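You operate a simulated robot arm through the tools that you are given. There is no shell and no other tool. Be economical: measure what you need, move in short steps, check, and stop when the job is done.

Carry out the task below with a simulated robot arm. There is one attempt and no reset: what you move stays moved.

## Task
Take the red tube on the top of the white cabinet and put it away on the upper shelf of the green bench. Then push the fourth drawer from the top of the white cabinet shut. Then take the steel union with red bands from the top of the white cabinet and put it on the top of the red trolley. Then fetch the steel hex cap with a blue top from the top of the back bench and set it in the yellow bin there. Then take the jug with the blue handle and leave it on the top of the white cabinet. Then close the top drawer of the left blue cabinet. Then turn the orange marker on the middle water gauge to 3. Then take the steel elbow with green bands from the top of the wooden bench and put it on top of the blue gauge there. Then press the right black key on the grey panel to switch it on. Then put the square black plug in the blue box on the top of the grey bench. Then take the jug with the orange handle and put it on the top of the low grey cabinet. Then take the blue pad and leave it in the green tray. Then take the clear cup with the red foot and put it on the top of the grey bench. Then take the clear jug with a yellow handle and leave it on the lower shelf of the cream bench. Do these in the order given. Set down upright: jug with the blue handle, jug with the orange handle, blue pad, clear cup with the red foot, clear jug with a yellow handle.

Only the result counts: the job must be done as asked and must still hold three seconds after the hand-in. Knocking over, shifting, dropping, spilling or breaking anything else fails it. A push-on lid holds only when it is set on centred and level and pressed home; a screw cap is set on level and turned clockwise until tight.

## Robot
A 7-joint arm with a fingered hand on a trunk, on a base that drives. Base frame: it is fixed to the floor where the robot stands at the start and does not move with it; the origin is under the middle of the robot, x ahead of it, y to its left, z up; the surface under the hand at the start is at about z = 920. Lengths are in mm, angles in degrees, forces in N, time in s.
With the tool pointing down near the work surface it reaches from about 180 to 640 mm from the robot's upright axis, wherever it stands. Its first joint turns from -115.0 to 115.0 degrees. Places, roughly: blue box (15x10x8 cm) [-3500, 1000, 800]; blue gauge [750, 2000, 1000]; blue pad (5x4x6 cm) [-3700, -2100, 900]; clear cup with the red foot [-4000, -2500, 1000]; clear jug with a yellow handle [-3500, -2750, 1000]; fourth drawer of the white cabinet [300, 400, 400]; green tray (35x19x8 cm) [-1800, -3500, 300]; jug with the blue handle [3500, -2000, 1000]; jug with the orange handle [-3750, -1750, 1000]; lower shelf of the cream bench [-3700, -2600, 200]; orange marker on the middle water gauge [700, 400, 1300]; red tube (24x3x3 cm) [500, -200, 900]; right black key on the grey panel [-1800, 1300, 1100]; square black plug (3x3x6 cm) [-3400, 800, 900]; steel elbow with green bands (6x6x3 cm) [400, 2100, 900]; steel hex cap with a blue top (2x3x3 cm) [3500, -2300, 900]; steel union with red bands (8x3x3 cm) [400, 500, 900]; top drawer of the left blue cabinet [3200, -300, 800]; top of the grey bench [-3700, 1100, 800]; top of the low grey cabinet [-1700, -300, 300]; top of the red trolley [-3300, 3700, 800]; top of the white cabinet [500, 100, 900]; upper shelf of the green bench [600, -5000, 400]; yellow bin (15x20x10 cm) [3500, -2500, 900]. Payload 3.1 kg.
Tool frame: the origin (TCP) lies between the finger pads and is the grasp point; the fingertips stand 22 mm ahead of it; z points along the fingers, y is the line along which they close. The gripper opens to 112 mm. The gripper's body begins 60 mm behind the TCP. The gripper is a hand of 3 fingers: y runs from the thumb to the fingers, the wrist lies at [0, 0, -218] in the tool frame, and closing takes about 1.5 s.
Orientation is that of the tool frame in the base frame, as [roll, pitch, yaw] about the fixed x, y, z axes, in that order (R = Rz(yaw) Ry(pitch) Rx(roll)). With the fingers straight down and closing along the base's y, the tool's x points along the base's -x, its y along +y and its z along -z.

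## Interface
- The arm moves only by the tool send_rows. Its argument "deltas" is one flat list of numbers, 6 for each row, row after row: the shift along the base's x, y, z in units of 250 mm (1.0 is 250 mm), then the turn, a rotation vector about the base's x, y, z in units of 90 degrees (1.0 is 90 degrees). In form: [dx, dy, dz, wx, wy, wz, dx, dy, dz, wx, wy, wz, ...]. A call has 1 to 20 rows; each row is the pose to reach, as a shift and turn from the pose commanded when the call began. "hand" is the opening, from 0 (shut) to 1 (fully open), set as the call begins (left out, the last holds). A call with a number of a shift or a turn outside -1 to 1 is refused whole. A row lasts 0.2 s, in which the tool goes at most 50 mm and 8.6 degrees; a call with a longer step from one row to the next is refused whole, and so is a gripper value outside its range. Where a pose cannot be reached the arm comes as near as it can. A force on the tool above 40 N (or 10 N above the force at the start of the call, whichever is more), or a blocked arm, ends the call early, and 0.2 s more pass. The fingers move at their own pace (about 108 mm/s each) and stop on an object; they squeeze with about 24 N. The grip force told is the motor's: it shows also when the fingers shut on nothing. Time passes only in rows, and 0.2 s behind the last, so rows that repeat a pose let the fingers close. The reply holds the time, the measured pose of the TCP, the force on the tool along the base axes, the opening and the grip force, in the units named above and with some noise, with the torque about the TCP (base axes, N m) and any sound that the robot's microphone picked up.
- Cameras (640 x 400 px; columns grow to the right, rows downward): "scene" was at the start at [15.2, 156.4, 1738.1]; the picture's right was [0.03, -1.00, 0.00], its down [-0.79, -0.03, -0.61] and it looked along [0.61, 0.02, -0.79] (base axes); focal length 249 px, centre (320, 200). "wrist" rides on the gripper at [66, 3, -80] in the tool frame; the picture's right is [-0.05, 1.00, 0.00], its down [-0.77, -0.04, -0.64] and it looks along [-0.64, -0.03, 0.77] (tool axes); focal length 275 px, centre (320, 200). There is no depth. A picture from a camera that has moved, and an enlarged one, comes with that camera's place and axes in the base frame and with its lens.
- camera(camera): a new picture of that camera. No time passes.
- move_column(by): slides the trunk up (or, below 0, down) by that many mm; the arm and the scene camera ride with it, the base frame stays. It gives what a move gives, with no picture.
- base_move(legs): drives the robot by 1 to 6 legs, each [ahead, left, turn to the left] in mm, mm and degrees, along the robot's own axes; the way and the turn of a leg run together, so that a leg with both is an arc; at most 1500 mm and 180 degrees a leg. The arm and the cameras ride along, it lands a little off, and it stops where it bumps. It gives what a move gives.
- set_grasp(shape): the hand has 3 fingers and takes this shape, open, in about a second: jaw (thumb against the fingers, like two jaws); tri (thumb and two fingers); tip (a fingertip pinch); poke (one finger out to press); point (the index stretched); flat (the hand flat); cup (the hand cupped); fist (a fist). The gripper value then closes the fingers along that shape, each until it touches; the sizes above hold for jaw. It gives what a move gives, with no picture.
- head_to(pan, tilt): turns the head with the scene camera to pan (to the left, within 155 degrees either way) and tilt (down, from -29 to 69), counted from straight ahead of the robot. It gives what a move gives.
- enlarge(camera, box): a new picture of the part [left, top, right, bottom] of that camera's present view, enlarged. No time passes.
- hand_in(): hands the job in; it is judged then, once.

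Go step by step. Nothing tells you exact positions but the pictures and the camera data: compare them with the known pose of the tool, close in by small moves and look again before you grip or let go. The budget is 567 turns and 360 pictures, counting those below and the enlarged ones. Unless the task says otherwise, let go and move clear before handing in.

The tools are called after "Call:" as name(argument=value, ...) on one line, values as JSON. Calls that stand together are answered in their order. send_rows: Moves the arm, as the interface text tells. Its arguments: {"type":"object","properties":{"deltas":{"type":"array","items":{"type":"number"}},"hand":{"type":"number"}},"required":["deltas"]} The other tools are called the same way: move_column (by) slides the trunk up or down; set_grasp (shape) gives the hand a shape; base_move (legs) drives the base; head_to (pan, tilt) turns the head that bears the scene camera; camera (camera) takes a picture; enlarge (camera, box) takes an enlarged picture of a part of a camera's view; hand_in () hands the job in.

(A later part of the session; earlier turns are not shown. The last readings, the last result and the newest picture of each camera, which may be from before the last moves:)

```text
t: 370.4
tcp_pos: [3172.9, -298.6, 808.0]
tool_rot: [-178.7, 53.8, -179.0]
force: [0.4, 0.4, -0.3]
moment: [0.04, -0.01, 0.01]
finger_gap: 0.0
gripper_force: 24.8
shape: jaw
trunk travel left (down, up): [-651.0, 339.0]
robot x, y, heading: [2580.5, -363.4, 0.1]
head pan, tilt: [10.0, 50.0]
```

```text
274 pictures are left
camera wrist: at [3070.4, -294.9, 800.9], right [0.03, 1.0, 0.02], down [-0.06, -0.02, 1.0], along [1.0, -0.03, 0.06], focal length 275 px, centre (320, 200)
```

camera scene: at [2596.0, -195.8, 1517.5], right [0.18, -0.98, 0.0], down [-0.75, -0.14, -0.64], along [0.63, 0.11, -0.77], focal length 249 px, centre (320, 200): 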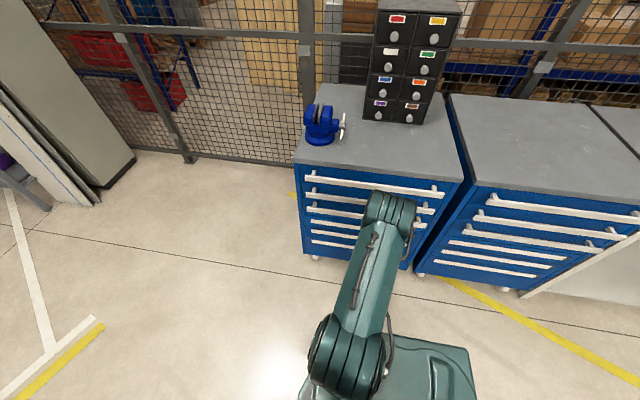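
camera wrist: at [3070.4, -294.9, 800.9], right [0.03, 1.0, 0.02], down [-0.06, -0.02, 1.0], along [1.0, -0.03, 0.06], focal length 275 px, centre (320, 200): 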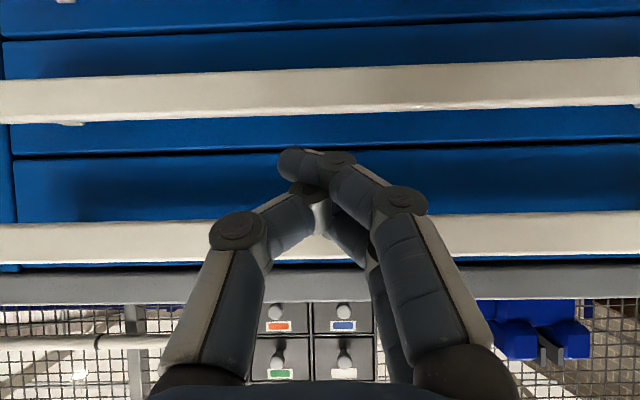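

Call:
send_rows(deltas=[0.03, 0, 0, 0, 0, 0, 0.06, 0, 0, 0, 0, 0, 0.09, 0, 0, 0, 0, 0, 0.12, 0, 0, 0, 0, 0, 0.15, 0, 0, 0, 0, 0, 0.18, 0, 0, 0, 0, 0, 0.21, 0, 0, 0, 0, 0, 0.24, 0, 0, 0, 0, 0])

Call:
camera(camera="scene")

```text
t: 372.2
tcp_pos: [3233.0, -296.7, 808.6]
tool_rot: [-178.8, 53.8, -179.2]
force: [-0.4, 0.1, 0.2]
moment: [0.06, -0.01, -0.01]
finger_gap: 0.1
gripper_force: 23.3
shape: jaw
trunk travel left (down, up): [-651.0, 339.0]
robot x, y, heading: [2582.4, -361.7, 0.3]
head pan, tilt: [10.0, 50.0]
```

```text
273 pictures are left
camera scene: at [2595.9, -195.8, 1517.5], right [0.18, -0.98, 0.0], down [-0.75, -0.14, -0.64], along [0.63, 0.11, -0.77], focal length 249 px, centre (320, 200)
```

scene: 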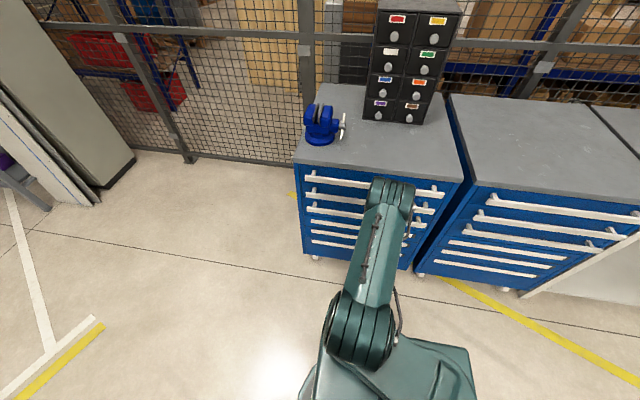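

Call:
base_move(legs=[[40, 0, 0]])

Call:
camera(camera="wrist")

Call:
enlarge(camera="scene", box=[280, 140, 480, 265])

```text
t: 373.1
tcp_pos: [3257.5, -295.8, 798.5]
tool_rot: [-178.8, 52.0, -178.8]
force: [0.0, -0.3, -5.8]
moment: [-0.08, -0.05, 0.01]
finger_gap: 0.1
gripper_force: 23.8
shape: jaw
trunk travel left (down, up): [-651.0, 339.0]
robot x, y, heading: [2607.2, -364.3, 0.5]
head pan, tilt: [10.0, 50.0]
stopped in leg 1: the force on the tool passed its limit at 78 N (the readings are from after the stop); the commanded pose is now the measured one
```

```text
272 pictures are left
camera wrist: at [3153.7, -292.8, 794.7], right [0.03, 1.0, 0.02], down [-0.03, -0.02, 1.0], along [1.0, -0.03, 0.03], focal length 275 px, centre (320, 200)
```

wrist: 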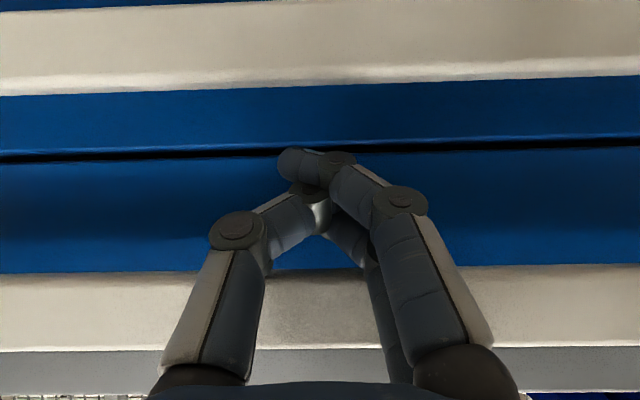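

```text
3.20 times, centred on (380, 202) of scene
camera zoom: at [2627.1, -195.7, 1517.6], right [0.18, -0.98, 0.0], down [-0.75, -0.14, -0.64], along [0.63, 0.11, -0.77], focal length 796 px, centre (128, 192)
```

zoom: 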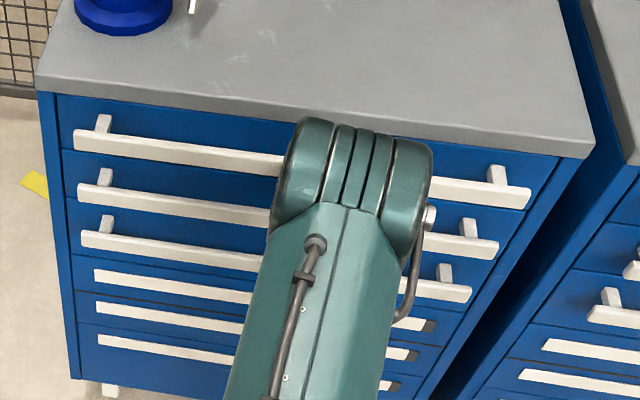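

The drawer is flush and at its stop. Retract and drive back to the white cabinet's gauges.

Call:
send_rows(deltas=[-0.15, 0, 0.02, 0, 0, 0, -0.3, 0, 0.05, 0, 0, 0, -0.45, 0, 0.05, 0, 0, 0])

Call:
base_move(legs=[[-700, 0, 0], [0, 1500, 0], [0, 110, 0], [-1200, 0, 0], [-1130, 0, 0]])

Call:
move_column(by=330)

Call:
base_move(legs=[[0, -850, 0]])

Call:
head_to(pan=10, tilt=20)

Call:
camera(camera="scene")

```text
t: 373.9
tcp_pos: [3143.7, -295.9, 813.0]
tool_rot: [-178.8, 52.2, -178.9]
force: [-0.5, -0.3, -0.7]
moment: [0.0, -0.04, 0.02]
finger_gap: 0.0
gripper_force: 23.9
shape: jaw
trunk travel left (down, up): [-651.0, 339.0]
robot x, y, heading: [2613.3, -362.1, 0.3]
head pan, tilt: [10.0, 50.0]
```

```text
t: 396.6
tcp_pos: [132.0, 1323.2, 813.1]
tool_rot: [-178.8, 52.1, -179.9]
force: [0.3, 0.1, -1.1]
moment: [-0.01, -0.01, -0.06]
finger_gap: 0.1
gripper_force: 24.2
shape: jaw
trunk travel left (down, up): [-651.0, 339.0]
robot x, y, heading: [-400.7, 1265.2, -0.8]
head pan, tilt: [10.0, 50.0]
```

```text
t: 399.8
tcp_pos: [132.4, 1322.5, 1143.4]
tool_rot: [-178.7, 52.2, -179.9]
force: [0.1, 0.1, -0.6]
moment: [0.03, 0.02, -0.01]
finger_gap: 0.2
gripper_force: 24.6
shape: jaw
trunk travel left (down, up): [-981.0, 9.0]
robot x, y, heading: [-403.8, 1263.2, -1.1]
head pan, tilt: [10.0, 50.0]
```

```text
t: 404.4
tcp_pos: [121.0, 464.2, 1142.1]
tool_rot: [-178.7, 52.2, -180.0]
force: [0.6, -0.5, 0.3]
moment: [-0.01, 0.01, 0.0]
finger_gap: 0.1
gripper_force: 24.2
shape: jaw
trunk travel left (down, up): [-981.0, 9.0]
robot x, y, heading: [-419.3, 405.8, -0.9]
head pan, tilt: [10.0, 50.0]
```

```text
t: 405.3
tcp_pos: [119.0, 464.9, 1142.1]
tool_rot: [-178.7, 52.2, 179.9]
force: [-0.3, -0.1, -0.4]
moment: [0.01, 0.02, -0.02]
finger_gap: 0.0
gripper_force: 24.2
shape: jaw
trunk travel left (down, up): [-981.0, 9.0]
robot x, y, heading: [-415.3, 409.3, -0.9]
head pan, tilt: [10.0, 20.0]
```

```text
270 pictures are left
camera scene: at [-380.5, 576.6, 1893.0], right [0.16, -0.99, 0.0], down [-0.34, -0.05, -0.94], along [0.93, 0.15, -0.34], focal length 249 px, centre (320, 200)
```

scene: 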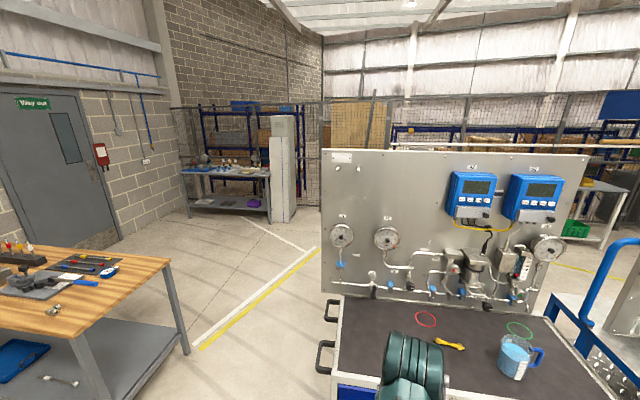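

Call:
enlarge(camera="scene", box=[320, 200, 420, 263])

Call:
enlarge(camera="scene", box=[400, 200, 580, 312])

```text
6.35 times, centred on (370, 232) of scene
camera zoom: at [-380.5, 576.6, 1893.0], right [0.16, -0.99, 0.0], down [-0.34, -0.05, -0.94], along [0.93, 0.15, -0.34], focal length 1580 px, centre (2, -0)
```

zoom: 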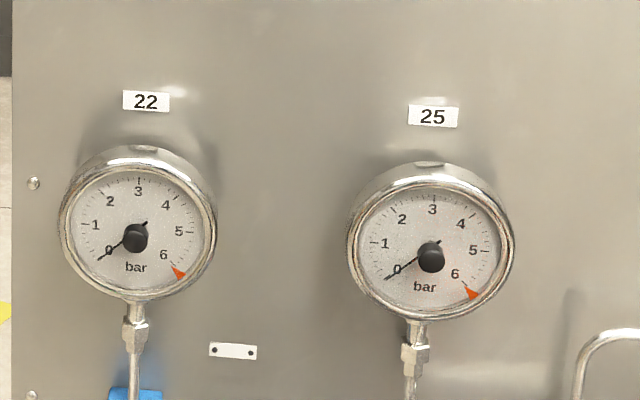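

```text
3.56 times, centred on (490, 256) of scene
camera zoom: at [-380.5, 576.6, 1893.0], right [0.16, -0.99, 0.0], down [-0.34, -0.05, -0.94], along [0.93, 0.15, -0.34], focal length 885 px, centre (-284, 1)
```

zoom: 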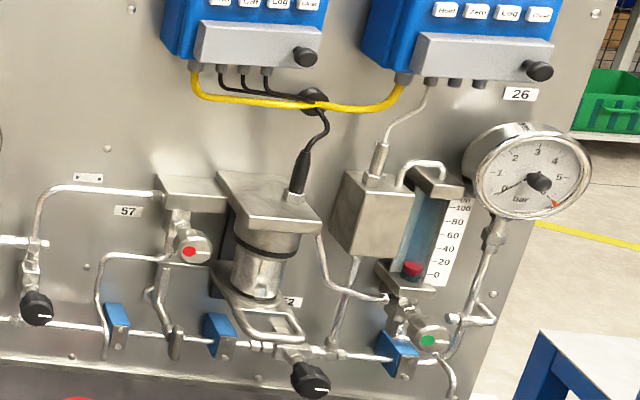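

The middle gauge is no. 25, with its black knob at about (695,427,1313); marker sits near 6, so it needs about 135° counter‑clockwise. I'll level the tool forward at that height.

Call:
send_rows(deltas=[0, 0, 0.11, 0, -0.07, 0, 0, 0, 0.22, 0, -0.14, 0, 0, 0, 0.33, 0, -0.21, 0, 0, 0, 0.44, 0, -0.28, 0, 0, 0, 0.56, 0, -0.35, 0, 0, 0, 0.684, 0, -0.42, 0], hand=0.7)

Call:
send_rows(deltas=[0, 0, 0, 0.09, 0, 0, 0, 0, 0, 0.18, 0, 0, 0, 0, 0, 0.27, 0, 0, 0, 0, 0, 0.36, 0, 0, 0, 0, 0, 0.45, 0, 0, 0, 0, 0, 0.54, 0, 0, 0, 0, 0, 0.63, 0, 0, 0, 0, 0, 0.72, 0, 0])

Call:
camera(camera="wrist")

Call:
camera(camera="scene")

```text
t: 406.7
tcp_pos: [118.9, 464.8, 1313.3]
tool_rot: [-13.3, 89.9, -14.5]
force: [0.1, -0.7, 0.8]
moment: [0.0, -0.01, -0.01]
finger_gap: 78.1
gripper_force: 0.0
shape: jaw
trunk travel left (down, up): [-981.0, 9.0]
robot x, y, heading: [-418.7, 404.9, -1.0]
head pan, tilt: [10.0, 20.0]
```

```text
t: 408.5
tcp_pos: [119.1, 464.8, 1313.6]
tool_rot: [91.2, 25.0, 90.0]
force: [0.2, 0.0, -1.1]
moment: [-0.03, 0.02, -0.01]
finger_gap: 78.3
gripper_force: 0.1
shape: jaw
trunk travel left (down, up): [-981.0, 9.0]
robot x, y, heading: [-411.7, 406.5, -1.0]
head pan, tilt: [10.0, 20.0]
```

```text
267 pictures are left
camera wrist: at [40.5, 526.1, 1289.3], right [0.02, 0.38, 0.92], down [-0.64, -0.71, 0.31], along [0.77, -0.59, 0.23], focal length 275 px, centre (320, 200)
```

wrist: 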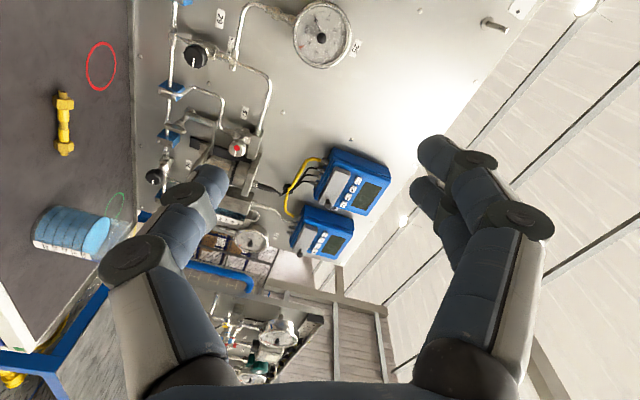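

```text
266 pictures are left
camera scene: at [-380.6, 576.4, 1893.1], right [0.16, -0.99, 0.0], down [-0.34, -0.05, -0.94], along [0.93, 0.15, -0.34], focal length 249 px, centre (320, 200)
```

scene: 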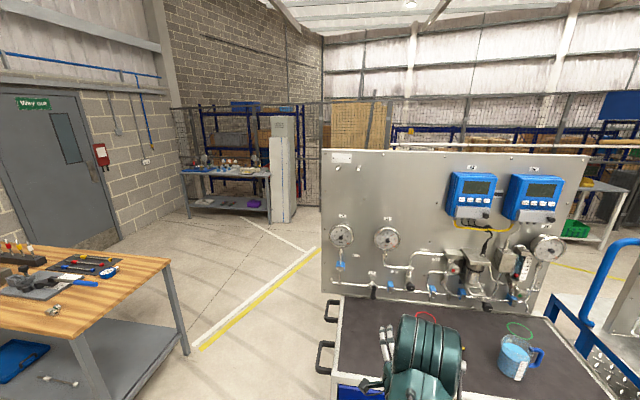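

Call:
enlarge(camera="wrist", box=[270, 0, 370, 70])

```text
5.71 times, centred on (320, 35) of wrist
camera zoom: at [40.5, 526.1, 1289.3], right [0.02, 0.38, 0.92], down [-0.64, -0.71, 0.31], along [0.77, -0.59, 0.23], focal length 1573 px, centre (320, 1143)
```

zoom: 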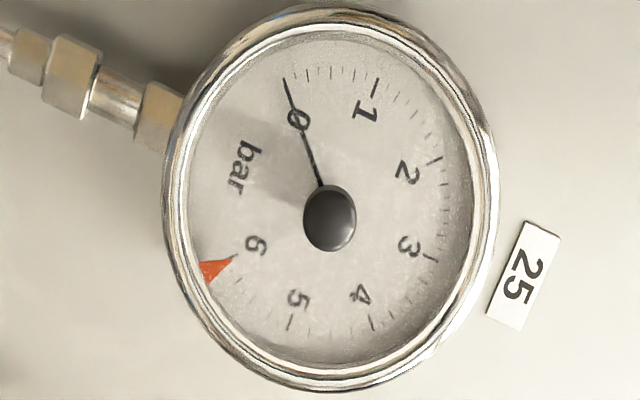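

Marker is at 6. Drive in: align y to 428 and approach.

Call:
base_move(legs=[[0, -40, 1.0], [400, 0, 0]])

Call:
send_rows(deltas=[0.1, 0, 0, 0, 0, 0, 0.2, 0, 0, 0, 0, 0, 0.3, 0, 0, 0, 0, 0])

Call:
camera(camera="wrist")

Call:
camera(camera="scene")

```text
t: 411.5
tcp_pos: [515.9, 435.9, 1312.9]
tool_rot: [91.2, 25.2, 91.2]
force: [-0.1, 0.0, 0.5]
moment: [-0.02, 0.03, -0.04]
finger_gap: 78.1
gripper_force: 0.0
shape: jaw
trunk travel left (down, up): [-981.0, 9.0]
robot x, y, heading: [-15.7, 370.3, 0.1]
head pan, tilt: [10.0, 20.0]
```

```text
t: 412.3
tcp_pos: [593.4, 433.9, 1312.3]
tool_rot: [91.4, 25.2, 91.1]
force: [-0.3, 0.0, 0.7]
moment: [-0.02, 0.0, 0.03]
finger_gap: 78.2
gripper_force: 0.0
shape: jaw
trunk travel left (down, up): [-981.0, 9.0]
robot x, y, heading: [-13.9, 371.6, 0.5]
head pan, tilt: [10.0, 20.0]
```

```text
264 pictures are left
camera wrist: at [513.1, 495.2, 1288.5], right [0.01, 0.38, 0.92], down [-0.62, -0.72, 0.31], along [0.78, -0.58, 0.23], focal length 275 px, centre (320, 200)
```

wrist: 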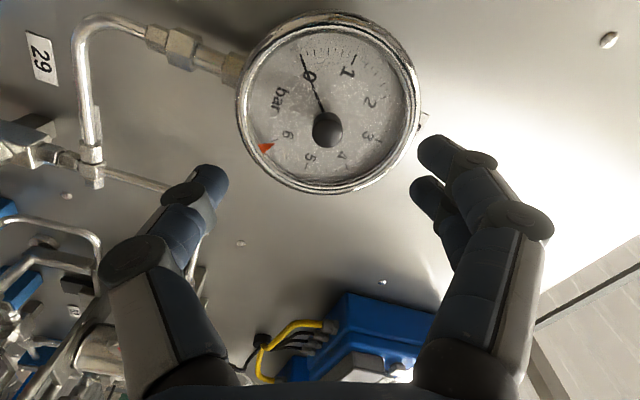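

```text
263 pictures are left
camera scene: at [16.2, 537.9, 1893.1], right [0.18, -0.98, 0.0], down [-0.34, -0.06, -0.94], along [0.92, 0.17, -0.34], focal length 249 px, centre (320, 200)
```

scene: 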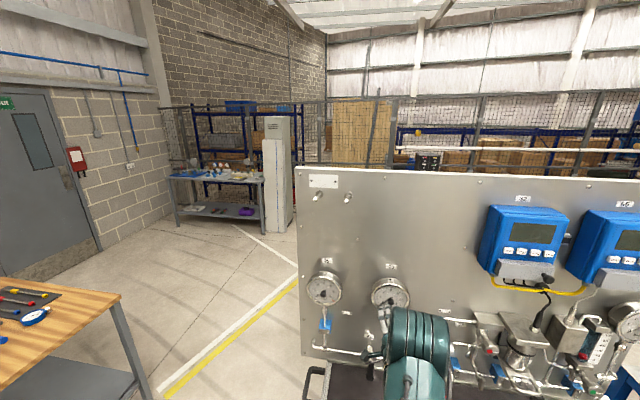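

Knob ≈(664,433,1317). Narrow the fingers a bit and approach to check.

Call:
send_rows(deltas=[0.05, 0, 0.02, 0, 0, 0, 0.1, 0, 0.02, 0, 0, 0, 0.1, 0, 0.02, 0, 0, 0], hand=0.5)

Call:
camera(camera="wrist")

```text
t: 413.1
tcp_pos: [616.1, 435.0, 1318.2]
tool_rot: [91.2, 25.2, 91.0]
force: [-0.2, -0.1, -0.8]
moment: [-0.02, 0.03, -0.01]
finger_gap: 56.8
gripper_force: 0.1
shape: jaw
trunk travel left (down, up): [-981.0, 9.0]
robot x, y, heading: [-17.2, 367.4, 0.3]
head pan, tilt: [10.0, 20.0]
```

```text
262 pictures are left
camera wrist: at [536.2, 495.8, 1294.0], right [0.01, 0.38, 0.92], down [-0.62, -0.72, 0.31], along [0.78, -0.58, 0.23], focal length 275 px, centre (320, 200)
```

wrist: 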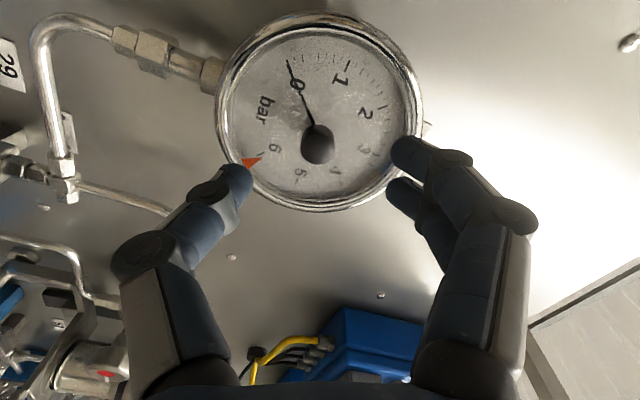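

Centred. Advance 30 mm and close on the knob.

Call:
send_rows(deltas=[0.06, -0.006, -0.006, 0, 0, 0, 0.12, -0.006, -0.006, 0, 0, 0])

Call:
camera(camera="wrist")

```text
t: 413.7
tcp_pos: [647.3, 433.5, 1317.4]
tool_rot: [91.3, 25.1, 91.1]
force: [0.2, 0.1, 0.4]
moment: [0.02, 0.02, 0.0]
finger_gap: 56.9
gripper_force: 0.0
shape: jaw
trunk travel left (down, up): [-981.0, 9.0]
robot x, y, heading: [-20.4, 363.6, 0.3]
head pan, tilt: [10.0, 20.0]
```

```text
261 pictures are left
camera wrist: at [567.6, 493.9, 1292.1], right [0.01, 0.38, 0.92], down [-0.62, -0.72, 0.31], along [0.78, -0.58, 0.23], focal length 275 px, centre (320, 200)
```

wrist: 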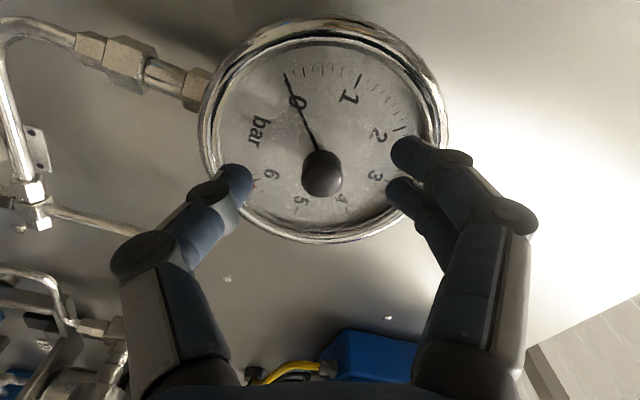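

Call:
send_rows(deltas=[0.016, 0, 0, 0, 0, 0])

Call:
send_rows(deltas=[0, 0, 0, 0, 0, 0, 0, 0, 0, 0, 0, 0, 0, 0, 0, 0, 0, 0, 0, 0, 0, 0, 0, 0, 0, 0, 0, 0, 0, 0], hand=0)

Call:
camera(camera="wrist")

```text
t: 414.1
tcp_pos: [651.0, 432.5, 1316.5]
tool_rot: [91.3, 25.2, 91.1]
force: [-0.3, 0.2, -0.3]
moment: [-0.02, -0.02, 0.03]
finger_gap: 56.5
gripper_force: 0.1
shape: jaw
trunk travel left (down, up): [-981.0, 9.0]
robot x, y, heading: [-16.8, 364.9, 0.1]
head pan, tilt: [10.0, 20.0]
```

```text
t: 415.3
tcp_pos: [650.6, 434.6, 1316.0]
tool_rot: [91.4, 25.2, 91.1]
force: [-3.4, -0.5, -6.3]
moment: [0.02, 0.15, -0.01]
finger_gap: 4.3
gripper_force: 24.0
shape: jaw
trunk travel left (down, up): [-981.0, 9.0]
robot x, y, heading: [-18.2, 368.7, 0.1]
head pan, tilt: [10.0, 20.0]
```

```text
260 pictures are left
camera wrist: at [571.2, 494.1, 1291.8], right [0.02, 0.38, 0.92], down [-0.62, -0.72, 0.31], along [0.78, -0.58, 0.23], focal length 275 px, centre (320, 200)
```

wrist: 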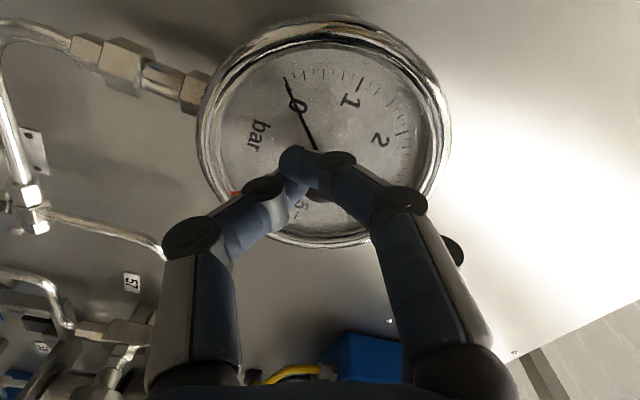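

Grip seems shallow. Open, advance 7 mm, and close again.

Call:
send_rows(deltas=[0, 0, 0, 0, 0, 0, 0, 0, 0, 0, 0, 0], hand=0.4)

Call:
send_rows(deltas=[0.01, -0.004, 0, 0, 0, 0, 0.02, -0.004, 0, 0, 0, 0, 0.03, -0.004, 0, 0, 0, 0])

Call:
send_rows(deltas=[0, 0, 0, 0, 0, 0, 0, 0, 0, 0, 0, 0, 0, 0, 0, 0, 0, 0, 0, 0, 0, 0, 0, 0, 0, 0, 0, 0, 0, 0], hand=0)

Call:
enlarge(camera="wrist", box=[180, 10, 480, 260])

```text
t: 415.9
tcp_pos: [650.0, 433.8, 1316.6]
tool_rot: [91.2, 25.2, 91.0]
force: [0.3, 0.3, -0.3]
moment: [0.0, 0.02, 0.04]
finger_gap: 44.4
gripper_force: 0.1
shape: jaw
trunk travel left (down, up): [-981.0, 9.0]
robot x, y, heading: [-15.7, 367.3, 0.3]
head pan, tilt: [10.0, 20.0]
```

```text
t: 416.7
tcp_pos: [658.9, 432.5, 1316.5]
tool_rot: [91.1, 25.2, 91.2]
force: [0.0, 0.0, 0.1]
moment: [0.05, 0.0, -0.02]
finger_gap: 44.4
gripper_force: 0.1
shape: jaw
trunk travel left (down, up): [-981.0, 9.0]
robot x, y, heading: [-17.1, 366.8, 0.4]
head pan, tilt: [10.0, 20.0]
```

```text
t: 417.9
tcp_pos: [658.3, 433.3, 1315.2]
tool_rot: [91.4, 25.2, 91.1]
force: [-0.7, -0.7, -6.6]
moment: [-0.04, 0.08, -0.02]
finger_gap: 4.7
gripper_force: 24.4
shape: jaw
trunk travel left (down, up): [-981.0, 9.0]
robot x, y, heading: [-20.0, 367.3, 0.3]
head pan, tilt: [10.0, 20.0]
```

```text
1.60 times, centred on (330, 135) of wrist
camera zoom: at [578.9, 493.2, 1291.8], right [0.02, 0.38, 0.92], down [-0.62, -0.72, 0.31], along [0.78, -0.58, 0.23], focal length 440 px, centre (304, 304)
```

zoom: 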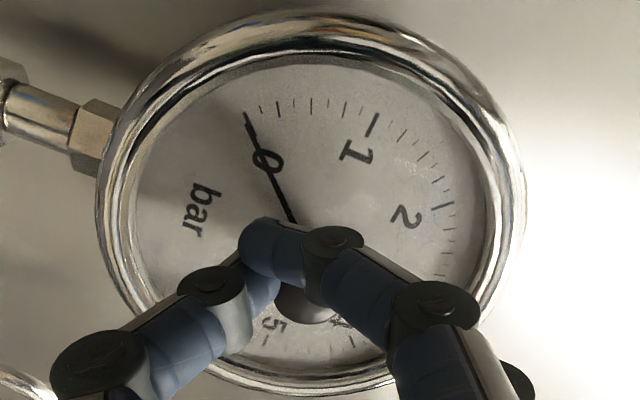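

Knob is between the fingers. Rotate counter‑clockwise 27° first and check.

Call:
send_rows(deltas=[0, 0, 0, -0.06, 0, 0, 0, 0, 0, -0.12, 0, 0, 0, 0, 0, -0.18, 0, 0, 0, 0, 0, -0.24, 0, 0, 0, 0, 0, -0.3, 0, 0])

Call:
enlarge(camera="wrist", box=[180, 10, 480, 260])

```text
t: 419.1
tcp_pos: [660.1, 430.8, 1314.9]
tool_rot: [92.4, 52.4, 91.9]
force: [-4.9, -4.2, -15.1]
moment: [0.06, 0.18, -0.06]
finger_gap: 4.6
gripper_force: 23.5
shape: jaw
trunk travel left (down, up): [-981.0, 9.0]
robot x, y, heading: [-18.9, 368.4, 0.2]
head pan, tilt: [10.0, 20.0]
```

```text
1.60 times, centred on (330, 135) of wrist
camera zoom: at [578.9, 474.5, 1266.4], right [0.02, 0.76, 0.65], down [-0.62, -0.5, 0.6], along [0.78, -0.41, 0.46], focal length 440 px, centre (304, 304)
```

zoom: 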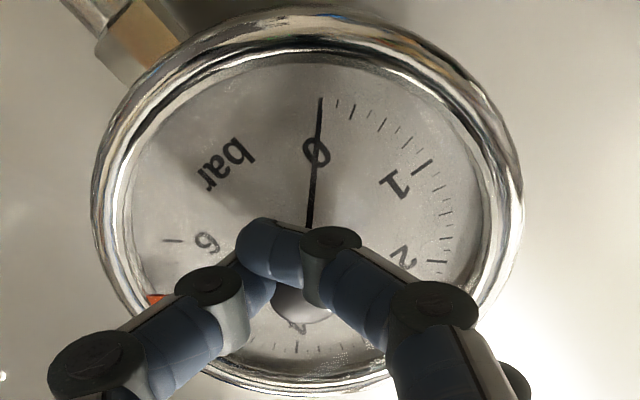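

The marker follows the knob. Continue rotating with a slight downward correction.

Call:
send_rows(deltas=[0, -0.004, -0.012, -0.086, 0, 0, 0, -0.004, -0.012, -0.172, 0, 0, 0, -0.004, -0.012, -0.258, 0, 0, 0, -0.004, -0.012, -0.344, 0, 0, 0, -0.004, -0.012, -0.43, 0, 0, 0, -0.004, -0.012, -0.515, 0, 0, 0, -0.004, -0.012, -0.6, 0, 0])

Call:
camera(camera="wrist")

```text
t: 420.7
tcp_pos: [658.0, 427.0, 1314.2]
tool_rot: [-92.6, 73.9, -93.7]
force: [0.6, -11.7, -3.0]
moment: [0.06, 0.05, -0.14]
finger_gap: 4.7
gripper_force: 23.9
shape: jaw
trunk travel left (down, up): [-981.0, 9.0]
robot x, y, heading: [-19.1, 367.4, 0.4]
head pan, tilt: [10.0, 20.0]
```

```text
257 pictures are left
camera wrist: at [578.7, 413.3, 1250.3], right [0.02, 0.97, -0.23], down [-0.62, 0.19, 0.76], along [0.78, 0.13, 0.61], focal length 275 px, centre (320, 200)
```

wrist: 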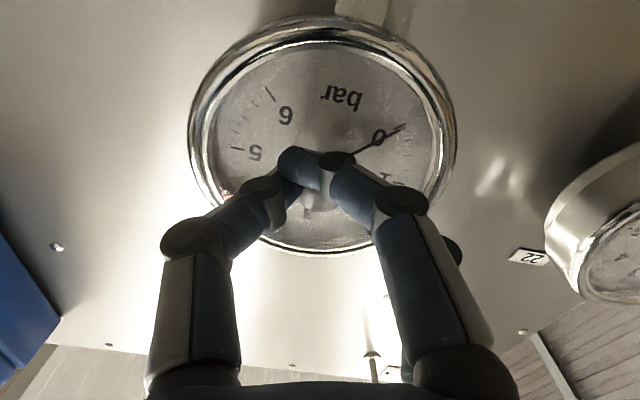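

Call:
send_rows(deltas=[0, -0.012, 0, -0.086, 0, 0, 0, -0.012, 0, -0.172, 0, 0, 0, -0.012, 0, -0.258, 0, 0, 0, -0.012, 0, -0.344, 0, 0, 0, -0.012, 0, -0.43, 0, 0, 0, -0.012, 0, -0.515, 0, 0, 0, -0.012, 0, -0.6, 0, 0])

Call:
enlarge(camera="wrist", box=[160, 10, 480, 270])

Call:
enlarge(camera="scene", box=[340, 240, 460, 340])

```text
t: 422.3
tcp_pos: [657.8, 424.7, 1315.9]
tool_rot: [-89.3, 19.8, -91.0]
force: [5.2, -12.1, 13.1]
moment: [0.11, -0.16, -0.2]
finger_gap: 4.0
gripper_force: 23.8
shape: jaw
trunk travel left (down, up): [-981.0, 9.0]
robot x, y, heading: [-16.7, 370.6, -0.0]
head pan, tilt: [10.0, 20.0]
```

```text
1.54 times, centred on (320, 140) of wrist
camera zoom: at [578.0, 364.9, 1288.8], right [0.02, 0.38, -0.92], down [-0.62, 0.73, 0.29], along [0.78, 0.57, 0.25], focal length 424 px, centre (320, 292)
```

zoom: 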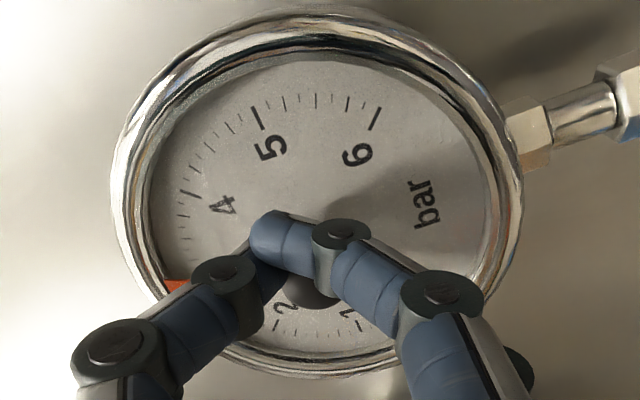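

```text
4.00 times, centred on (400, 290) of scene
camera zoom: at [14.0, 532.3, 1893.8], right [0.18, -0.98, 0.0], down [-0.34, -0.06, -0.94], along [0.93, 0.17, -0.34], focal length 995 px, centre (0, -160)
```

zoom: 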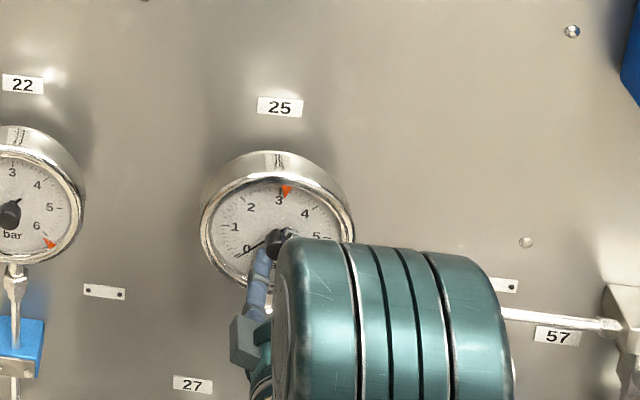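

Call:
enlarge(camera="scene", box=[385, 272, 435, 308])

```text
11.11 times, centred on (410, 290) of scene
camera zoom: at [14.0, 532.3, 1893.8], right [0.18, -0.98, 0.0], down [-0.34, -0.06, -0.94], along [0.93, 0.17, -0.34], focal length 2765 px, centre (-680, -800)
```

zoom: 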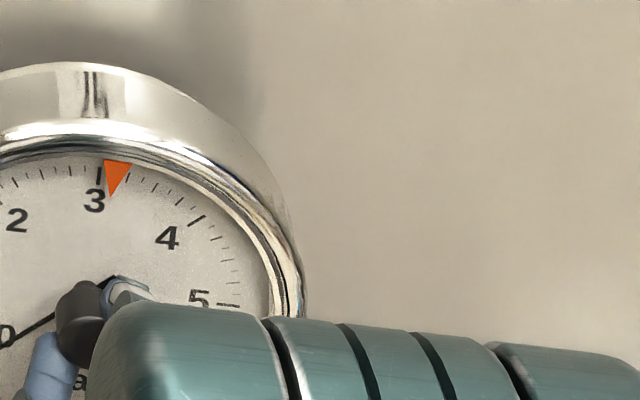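

Marker is about 0.13 past 3; turn about 6° further counter‑clockwise.

Call:
send_rows(deltas=[0, -0.005, 0.004, -0.035, 0, 0, 0, -0.005, 0.004, -0.068, 0, 0])

Call:
enlarge(camera="scene", box=[385, 272, 435, 308])

```text
t: 422.9
tcp_pos: [657.6, 424.2, 1317.0]
tool_rot: [-89.3, 13.7, -91.0]
force: [6.7, -11.2, 14.2]
moment: [0.11, -0.2, -0.18]
finger_gap: 4.4
gripper_force: 23.7
shape: jaw
trunk travel left (down, up): [-981.0, 9.0]
robot x, y, heading: [-16.0, 373.0, 0.3]
head pan, tilt: [10.0, 20.0]
```

```text
11.11 times, centred on (410, 290) of scene
camera zoom: at [13.8, 532.9, 1893.7], right [0.18, -0.98, 0.0], down [-0.34, -0.06, -0.94], along [0.93, 0.17, -0.34], focal length 2765 px, centre (-680, -800)
```

zoom: 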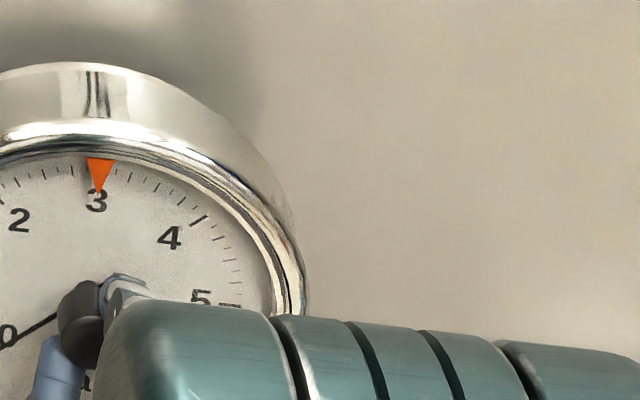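

Marker is on 3. Open, retreat along -x and verify.

Call:
send_rows(deltas=[0, 0, 0, 0, 0, 0, 0, 0, 0, 0, 0, 0, 0, 0, 0, 0, 0, 0], hand=0.4)

Call:
send_rows(deltas=[-0.08, 0, 0, 0, 0, 0, -0.2, 0, 0, 0, 0, 0, -0.4, 0, 0, 0, 0, 0, -0.6, 0, 0, 0, 0, 0])

Call:
enlarge(camera="scene", box=[370, 262, 430, 318])

```text
t: 423.7
tcp_pos: [657.7, 428.2, 1314.7]
tool_rot: [-89.6, 13.7, -90.9]
force: [0.0, -0.3, 0.6]
moment: [-0.04, 0.0, 0.01]
finger_gap: 44.0
gripper_force: 0.3
shape: jaw
trunk travel left (down, up): [-981.0, 9.0]
robot x, y, heading: [-19.6, 371.0, 0.4]
head pan, tilt: [10.0, 20.0]
```

```text
t: 424.7
tcp_pos: [502.5, 435.8, 1316.6]
tool_rot: [-89.2, 13.4, -90.5]
force: [-1.3, 0.9, -0.6]
moment: [-0.03, 0.02, -0.01]
finger_gap: 44.4
gripper_force: 0.1
shape: jaw
trunk travel left (down, up): [-981.0, 9.0]
robot x, y, heading: [-15.8, 364.5, 0.0]
head pan, tilt: [10.0, 20.0]
```

```text
7.14 times, centred on (400, 290) of scene
camera zoom: at [7.3, 546.5, 1892.4], right [0.18, -0.98, 0.01], down [-0.33, -0.07, -0.94], along [0.93, 0.17, -0.34], focal length 1777 px, centre (-251, -443)
```

zoom: 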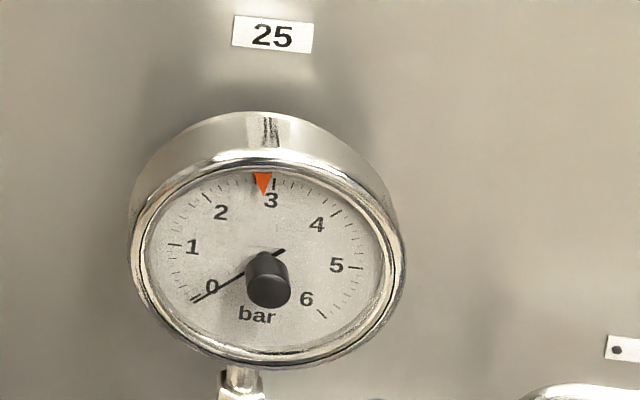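

After release it slipped to about 2.85. I'll regrip more centred and turn back about 6–7° clockwise.

Call:
send_rows(deltas=[0.15, -0.03, 0.01, 0, 0, 0, 0.3, -0.03, 0.01, 0, 0, 0, 0.45, -0.03, 0.01, 0, 0, 0, 0.56, -0.03, 0.01, 0, 0, 0, 0.61, -0.03, 0.01, 0, 0, 0])

Call:
send_rows(deltas=[0, 0, 0, 0, 0, 0, 0, 0, 0, 0, 0, 0, 0, 0, 0, 0, 0, 0, 0, 0, 0, 0, 0, 0], hand=0)

Call:
enlarge(camera="scene", box=[370, 262, 430, 318])

```text
t: 425.9
tcp_pos: [660.7, 420.1, 1317.7]
tool_rot: [-89.5, 13.7, -90.9]
force: [-0.4, 0.1, 0.3]
moment: [-0.03, 0.03, 0.0]
finger_gap: 44.2
gripper_force: 0.2
shape: jaw
trunk travel left (down, up): [-981.0, 9.0]
robot x, y, heading: [-18.8, 366.1, 0.1]
head pan, tilt: [10.0, 20.0]
```

```text
t: 426.9
tcp_pos: [660.1, 418.4, 1318.1]
tool_rot: [-89.4, 13.7, -91.0]
force: [3.0, -2.2, 3.6]
moment: [0.04, -0.02, -0.06]
finger_gap: 1.2
gripper_force: 24.0
shape: jaw
trunk travel left (down, up): [-981.0, 9.0]
robot x, y, heading: [-15.2, 373.1, 0.4]
head pan, tilt: [10.0, 20.0]
```

```text
7.14 times, centred on (400, 290) of scene
camera zoom: at [15.1, 536.9, 1893.3], right [0.18, -0.98, 0.0], down [-0.34, -0.06, -0.94], along [0.92, 0.17, -0.34], focal length 1777 px, centre (-251, -443)
```

zoom: 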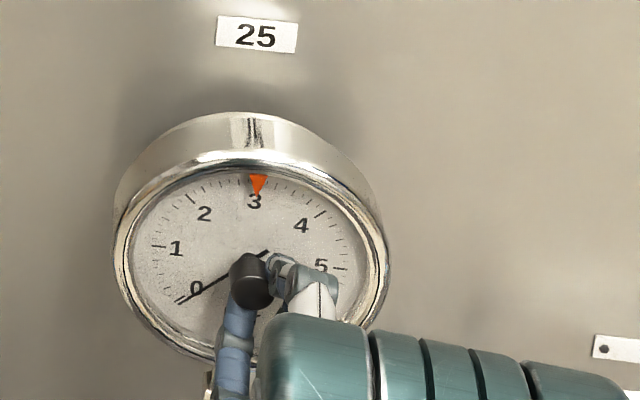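

The regrip itself brought the marker to about 3. Release and check.

Call:
send_rows(deltas=[0, -0.008, 0.012, 0, 0, 0, 0, -0.008, 0.012, 0, 0, 0])

Call:
send_rows(deltas=[0, 0, 0, 0, 0, 0, 0, 0, 0, 0, 0, 0], hand=0.4)

Call:
enlarge(camera="scene", box=[370, 262, 430, 318])

Call:
enlarge(camera="wrist", box=[160, 10, 480, 270])

```text
t: 427.5
tcp_pos: [661.4, 418.0, 1319.7]
tool_rot: [-89.6, 13.7, -91.0]
force: [-0.2, -0.8, -2.7]
moment: [0.0, 0.08, 0.03]
finger_gap: 0.9
gripper_force: 23.8
shape: jaw
trunk travel left (down, up): [-981.0, 9.0]
robot x, y, heading: [-18.7, 367.5, 0.2]
head pan, tilt: [10.0, 20.0]
```

```text
t: 428.1
tcp_pos: [660.1, 417.9, 1319.9]
tool_rot: [-89.4, 13.7, -91.0]
force: [0.4, -0.3, 0.0]
moment: [-0.01, 0.03, 0.0]
finger_gap: 44.1
gripper_force: 0.1
shape: jaw
trunk travel left (down, up): [-981.0, 9.0]
robot x, y, heading: [-19.6, 371.6, 0.3]
head pan, tilt: [10.0, 20.0]
```

```text
7.14 times, centred on (400, 290) of scene
camera zoom: at [14.0, 538.2, 1893.2], right [0.18, -0.98, 0.0], down [-0.34, -0.06, -0.94], along [0.92, 0.17, -0.34], focal length 1777 px, centre (-251, -443)
```

zoom: 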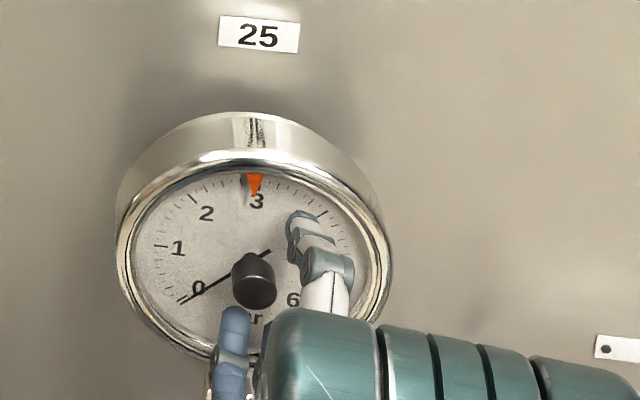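

```text
1.54 times, centred on (320, 140) of wrist
camera zoom: at [580.3, 355.9, 1300.6], right [0.02, 0.28, -0.96], down [-0.62, 0.75, 0.21], along [0.78, 0.59, 0.19], focal length 424 px, centre (320, 292)
```

zoom: 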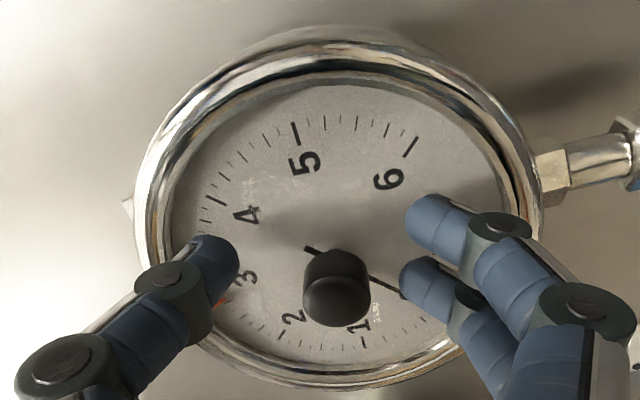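

Marker at ≈2.93. One more small correction: close, turn +4°, open.

Call:
send_rows(deltas=[0, 0, 0, 0, 0, 0, 0, 0, 0, 0, 0, 0, 0, 0, 0, 0, 0, 0, 0, 0, 0, 0, 0, 0], hand=0)

Call:
enlarge(camera="scene", box=[385, 272, 415, 297])

Call:
send_rows(deltas=[0, 0, 0, 0.025, 0, 0, 0, 0, 0, 0.044, 0, 0])

Call:
enlarge(camera="scene", box=[385, 272, 415, 297])

Call:
send_rows(deltas=[0, 0, 0, 0, 0, 0, 0, 0, 0, 0, 0, 0], hand=0.4)

Call:
enlarge(camera="scene", box=[385, 272, 415, 297])

```text
t: 429.1
tcp_pos: [660.9, 416.6, 1320.7]
tool_rot: [-89.4, 13.8, -91.0]
force: [2.8, -2.1, 2.3]
moment: [0.02, -0.03, 0.01]
finger_gap: 0.0
gripper_force: 24.0
shape: jaw
trunk travel left (down, up): [-981.0, 9.0]
robot x, y, heading: [-16.7, 369.0, 0.2]
head pan, tilt: [10.0, 20.0]
```

```text
16.00 times, centred on (400, 284) of scene
camera zoom: at [15.2, 537.2, 1893.2], right [0.18, -0.98, 0.0], down [-0.34, -0.06, -0.94], along [0.92, 0.17, -0.34], focal length 3981 px, centre (-960, -1152)
```

zoom: 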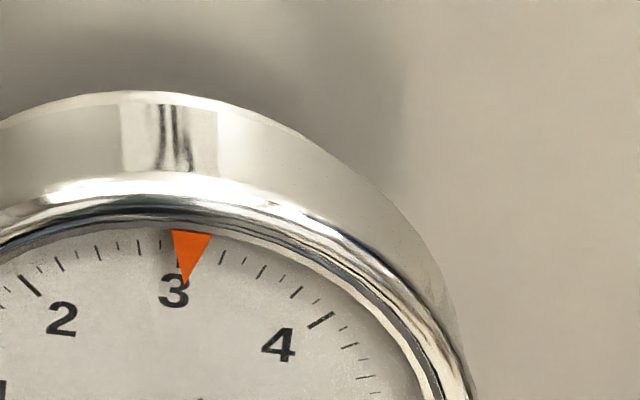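

```text
t: 429.7
tcp_pos: [661.2, 416.0, 1319.3]
tool_rot: [-89.6, 17.7, -91.1]
force: [1.4, -3.9, 0.6]
moment: [-0.02, -0.01, -0.01]
finger_gap: 0.0
gripper_force: 24.4
shape: jaw
trunk travel left (down, up): [-981.0, 9.0]
robot x, y, heading: [-14.8, 366.7, 0.1]
head pan, tilt: [10.0, 20.0]
```

```text
16.00 times, centred on (400, 284) of scene
camera zoom: at [15.6, 536.7, 1893.2], right [0.18, -0.98, 0.0], down [-0.34, -0.06, -0.94], along [0.92, 0.17, -0.34], focal length 3981 px, centre (-960, -1152)
```

zoom: 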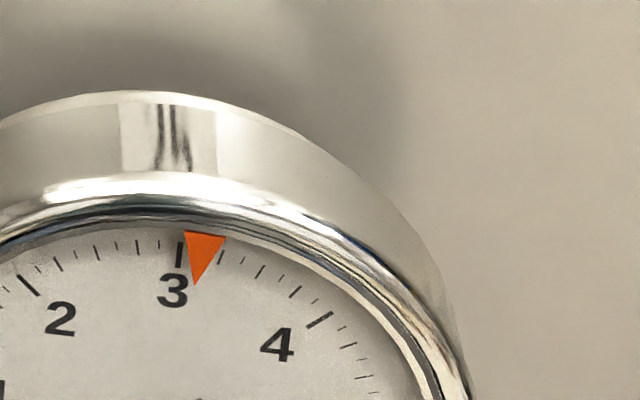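

```text
t: 430.3
tcp_pos: [659.4, 418.9, 1321.2]
tool_rot: [-89.4, 17.6, -90.9]
force: [0.1, 0.1, -0.5]
moment: [0.03, -0.01, 0.01]
finger_gap: 44.3
gripper_force: 0.1
shape: jaw
trunk travel left (down, up): [-981.0, 9.0]
robot x, y, heading: [-15.1, 369.0, 0.2]
head pan, tilt: [10.0, 20.0]
```

```text
16.00 times, centred on (400, 284) of scene
camera zoom: at [13.7, 538.6, 1893.1], right [0.18, -0.98, 0.0], down [-0.34, -0.06, -0.94], along [0.92, 0.17, -0.34], focal length 3981 px, centre (-960, -1152)
```

zoom: 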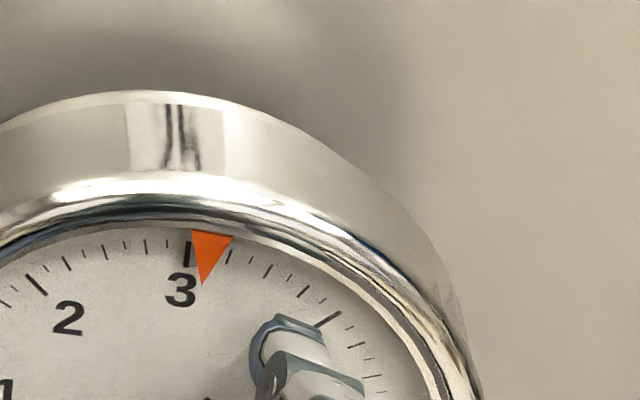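

Now about 3.13, and no slip on release. Close, turn back about 5°, check before opening.

Call:
send_rows(deltas=[0, 0, 0, 0, 0, 0, 0, 0, 0, 0, 0, 0, 0, 0, 0, 0, 0, 0, 0, 0, 0, 0, 0, 0], hand=0)

Call:
send_rows(deltas=[0, 0, 0, -0.03, 0, 0, 0, 0, 0, -0.06, 0, 0])

Call:
enlarge(camera="scene", box=[385, 272, 415, 297])

```text
t: 431.3
tcp_pos: [662.0, 415.5, 1319.2]
tool_rot: [-89.5, 17.6, -91.1]
force: [3.1, -1.7, 2.5]
moment: [0.01, -0.01, -0.01]
finger_gap: 0.1
gripper_force: 23.7
shape: jaw
trunk travel left (down, up): [-981.0, 9.0]
robot x, y, heading: [-19.3, 369.3, 0.5]
head pan, tilt: [10.0, 20.0]
```

```text
t: 431.9
tcp_pos: [660.6, 417.9, 1321.4]
tool_rot: [-89.4, 12.2, -91.0]
force: [3.2, -1.7, 5.9]
moment: [0.06, -0.01, 0.01]
finger_gap: 0.0
gripper_force: 24.1
shape: jaw
trunk travel left (down, up): [-981.0, 9.0]
robot x, y, heading: [-20.8, 366.9, 0.1]
head pan, tilt: [10.0, 20.0]
```

```text
16.00 times, centred on (400, 284) of scene
camera zoom: at [14.8, 537.2, 1893.3], right [0.18, -0.98, 0.0], down [-0.34, -0.06, -0.94], along [0.92, 0.17, -0.34], focal length 3981 px, centre (-960, -1152)
```

zoom: 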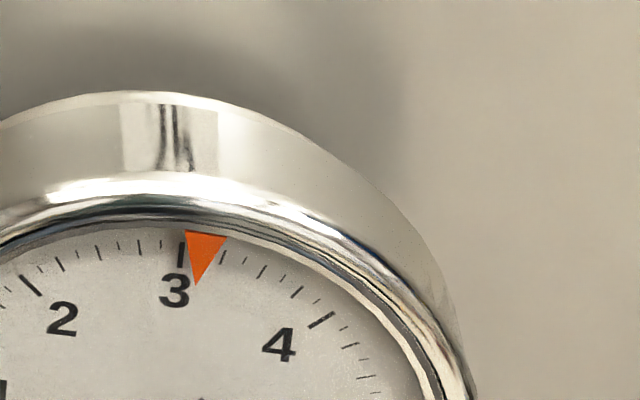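

The fingers are slipping beside the knob. Open, recentre to (y 428, z 1317), regrip.

Call:
send_rows(deltas=[0, 0, 0, 0, 0, 0, 0, 0, 0, 0, 0, 0], hand=0.4)

Call:
send_rows(deltas=[0, 0.04, -0.012, 0, 0, 0])

Call:
camera(camera="wrist")

Call:
send_rows(deltas=[0, 0, 0, 0, 0, 0, 0, 0, 0, 0, 0, 0, 0, 0, 0, 0, 0, 0, 0, 0, 0, 0, 0, 0], hand=0)

Call:
enlarge(camera="scene", box=[385, 272, 415, 297])

```text
t: 432.5
tcp_pos: [658.9, 419.1, 1320.1]
tool_rot: [-89.4, 12.1, -91.0]
force: [0.1, -0.3, -1.2]
moment: [-0.01, 0.03, -0.03]
finger_gap: 44.3
gripper_force: 0.2
shape: jaw
trunk travel left (down, up): [-981.0, 9.0]
robot x, y, heading: [-18.5, 367.2, 0.5]
head pan, tilt: [10.0, 20.0]
```

```text
t: 432.9
tcp_pos: [660.1, 430.6, 1316.7]
tool_rot: [-89.5, 12.2, -91.1]
force: [0.3, -0.3, 0.0]
moment: [-0.02, 0.03, 0.0]
finger_gap: 44.4
gripper_force: 0.2
shape: jaw
trunk travel left (down, up): [-981.0, 9.0]
robot x, y, heading: [-15.1, 366.3, 0.1]
head pan, tilt: [10.0, 20.0]
```

```text
244 pictures are left
camera wrist: at [580.6, 366.9, 1299.0], right [0.01, 0.26, -0.97], down [-0.62, 0.76, 0.19], along [0.78, 0.6, 0.17], focal length 275 px, centre (320, 200)
```

wrist: 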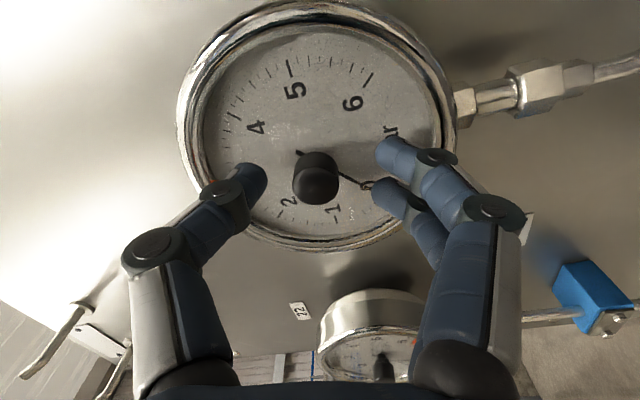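

```text
t: 433.9
tcp_pos: [659.7, 428.6, 1317.3]
tool_rot: [-89.4, 12.2, -91.1]
force: [2.0, 0.7, 0.0]
moment: [0.0, -0.02, 0.01]
finger_gap: 9.5
gripper_force: 24.1
shape: jaw
trunk travel left (down, up): [-981.0, 9.0]
robot x, y, heading: [-17.2, 365.5, 0.4]
head pan, tilt: [10.0, 20.0]
```

```text
16.00 times, centred on (400, 284) of scene
camera zoom: at [15.0, 538.3, 1893.1], right [0.18, -0.98, 0.0], down [-0.34, -0.06, -0.94], along [0.92, 0.17, -0.34], focal length 3981 px, centre (-960, -1152)
```

zoom: 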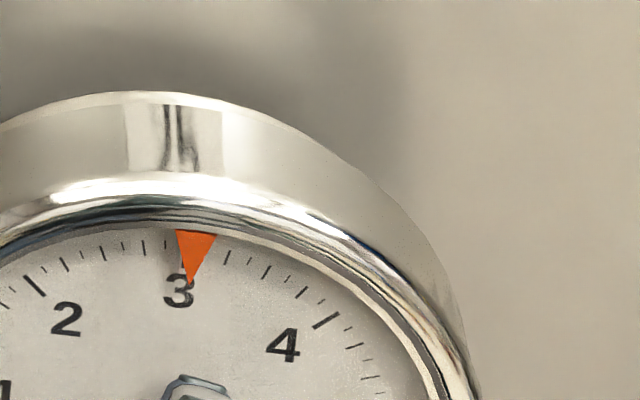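

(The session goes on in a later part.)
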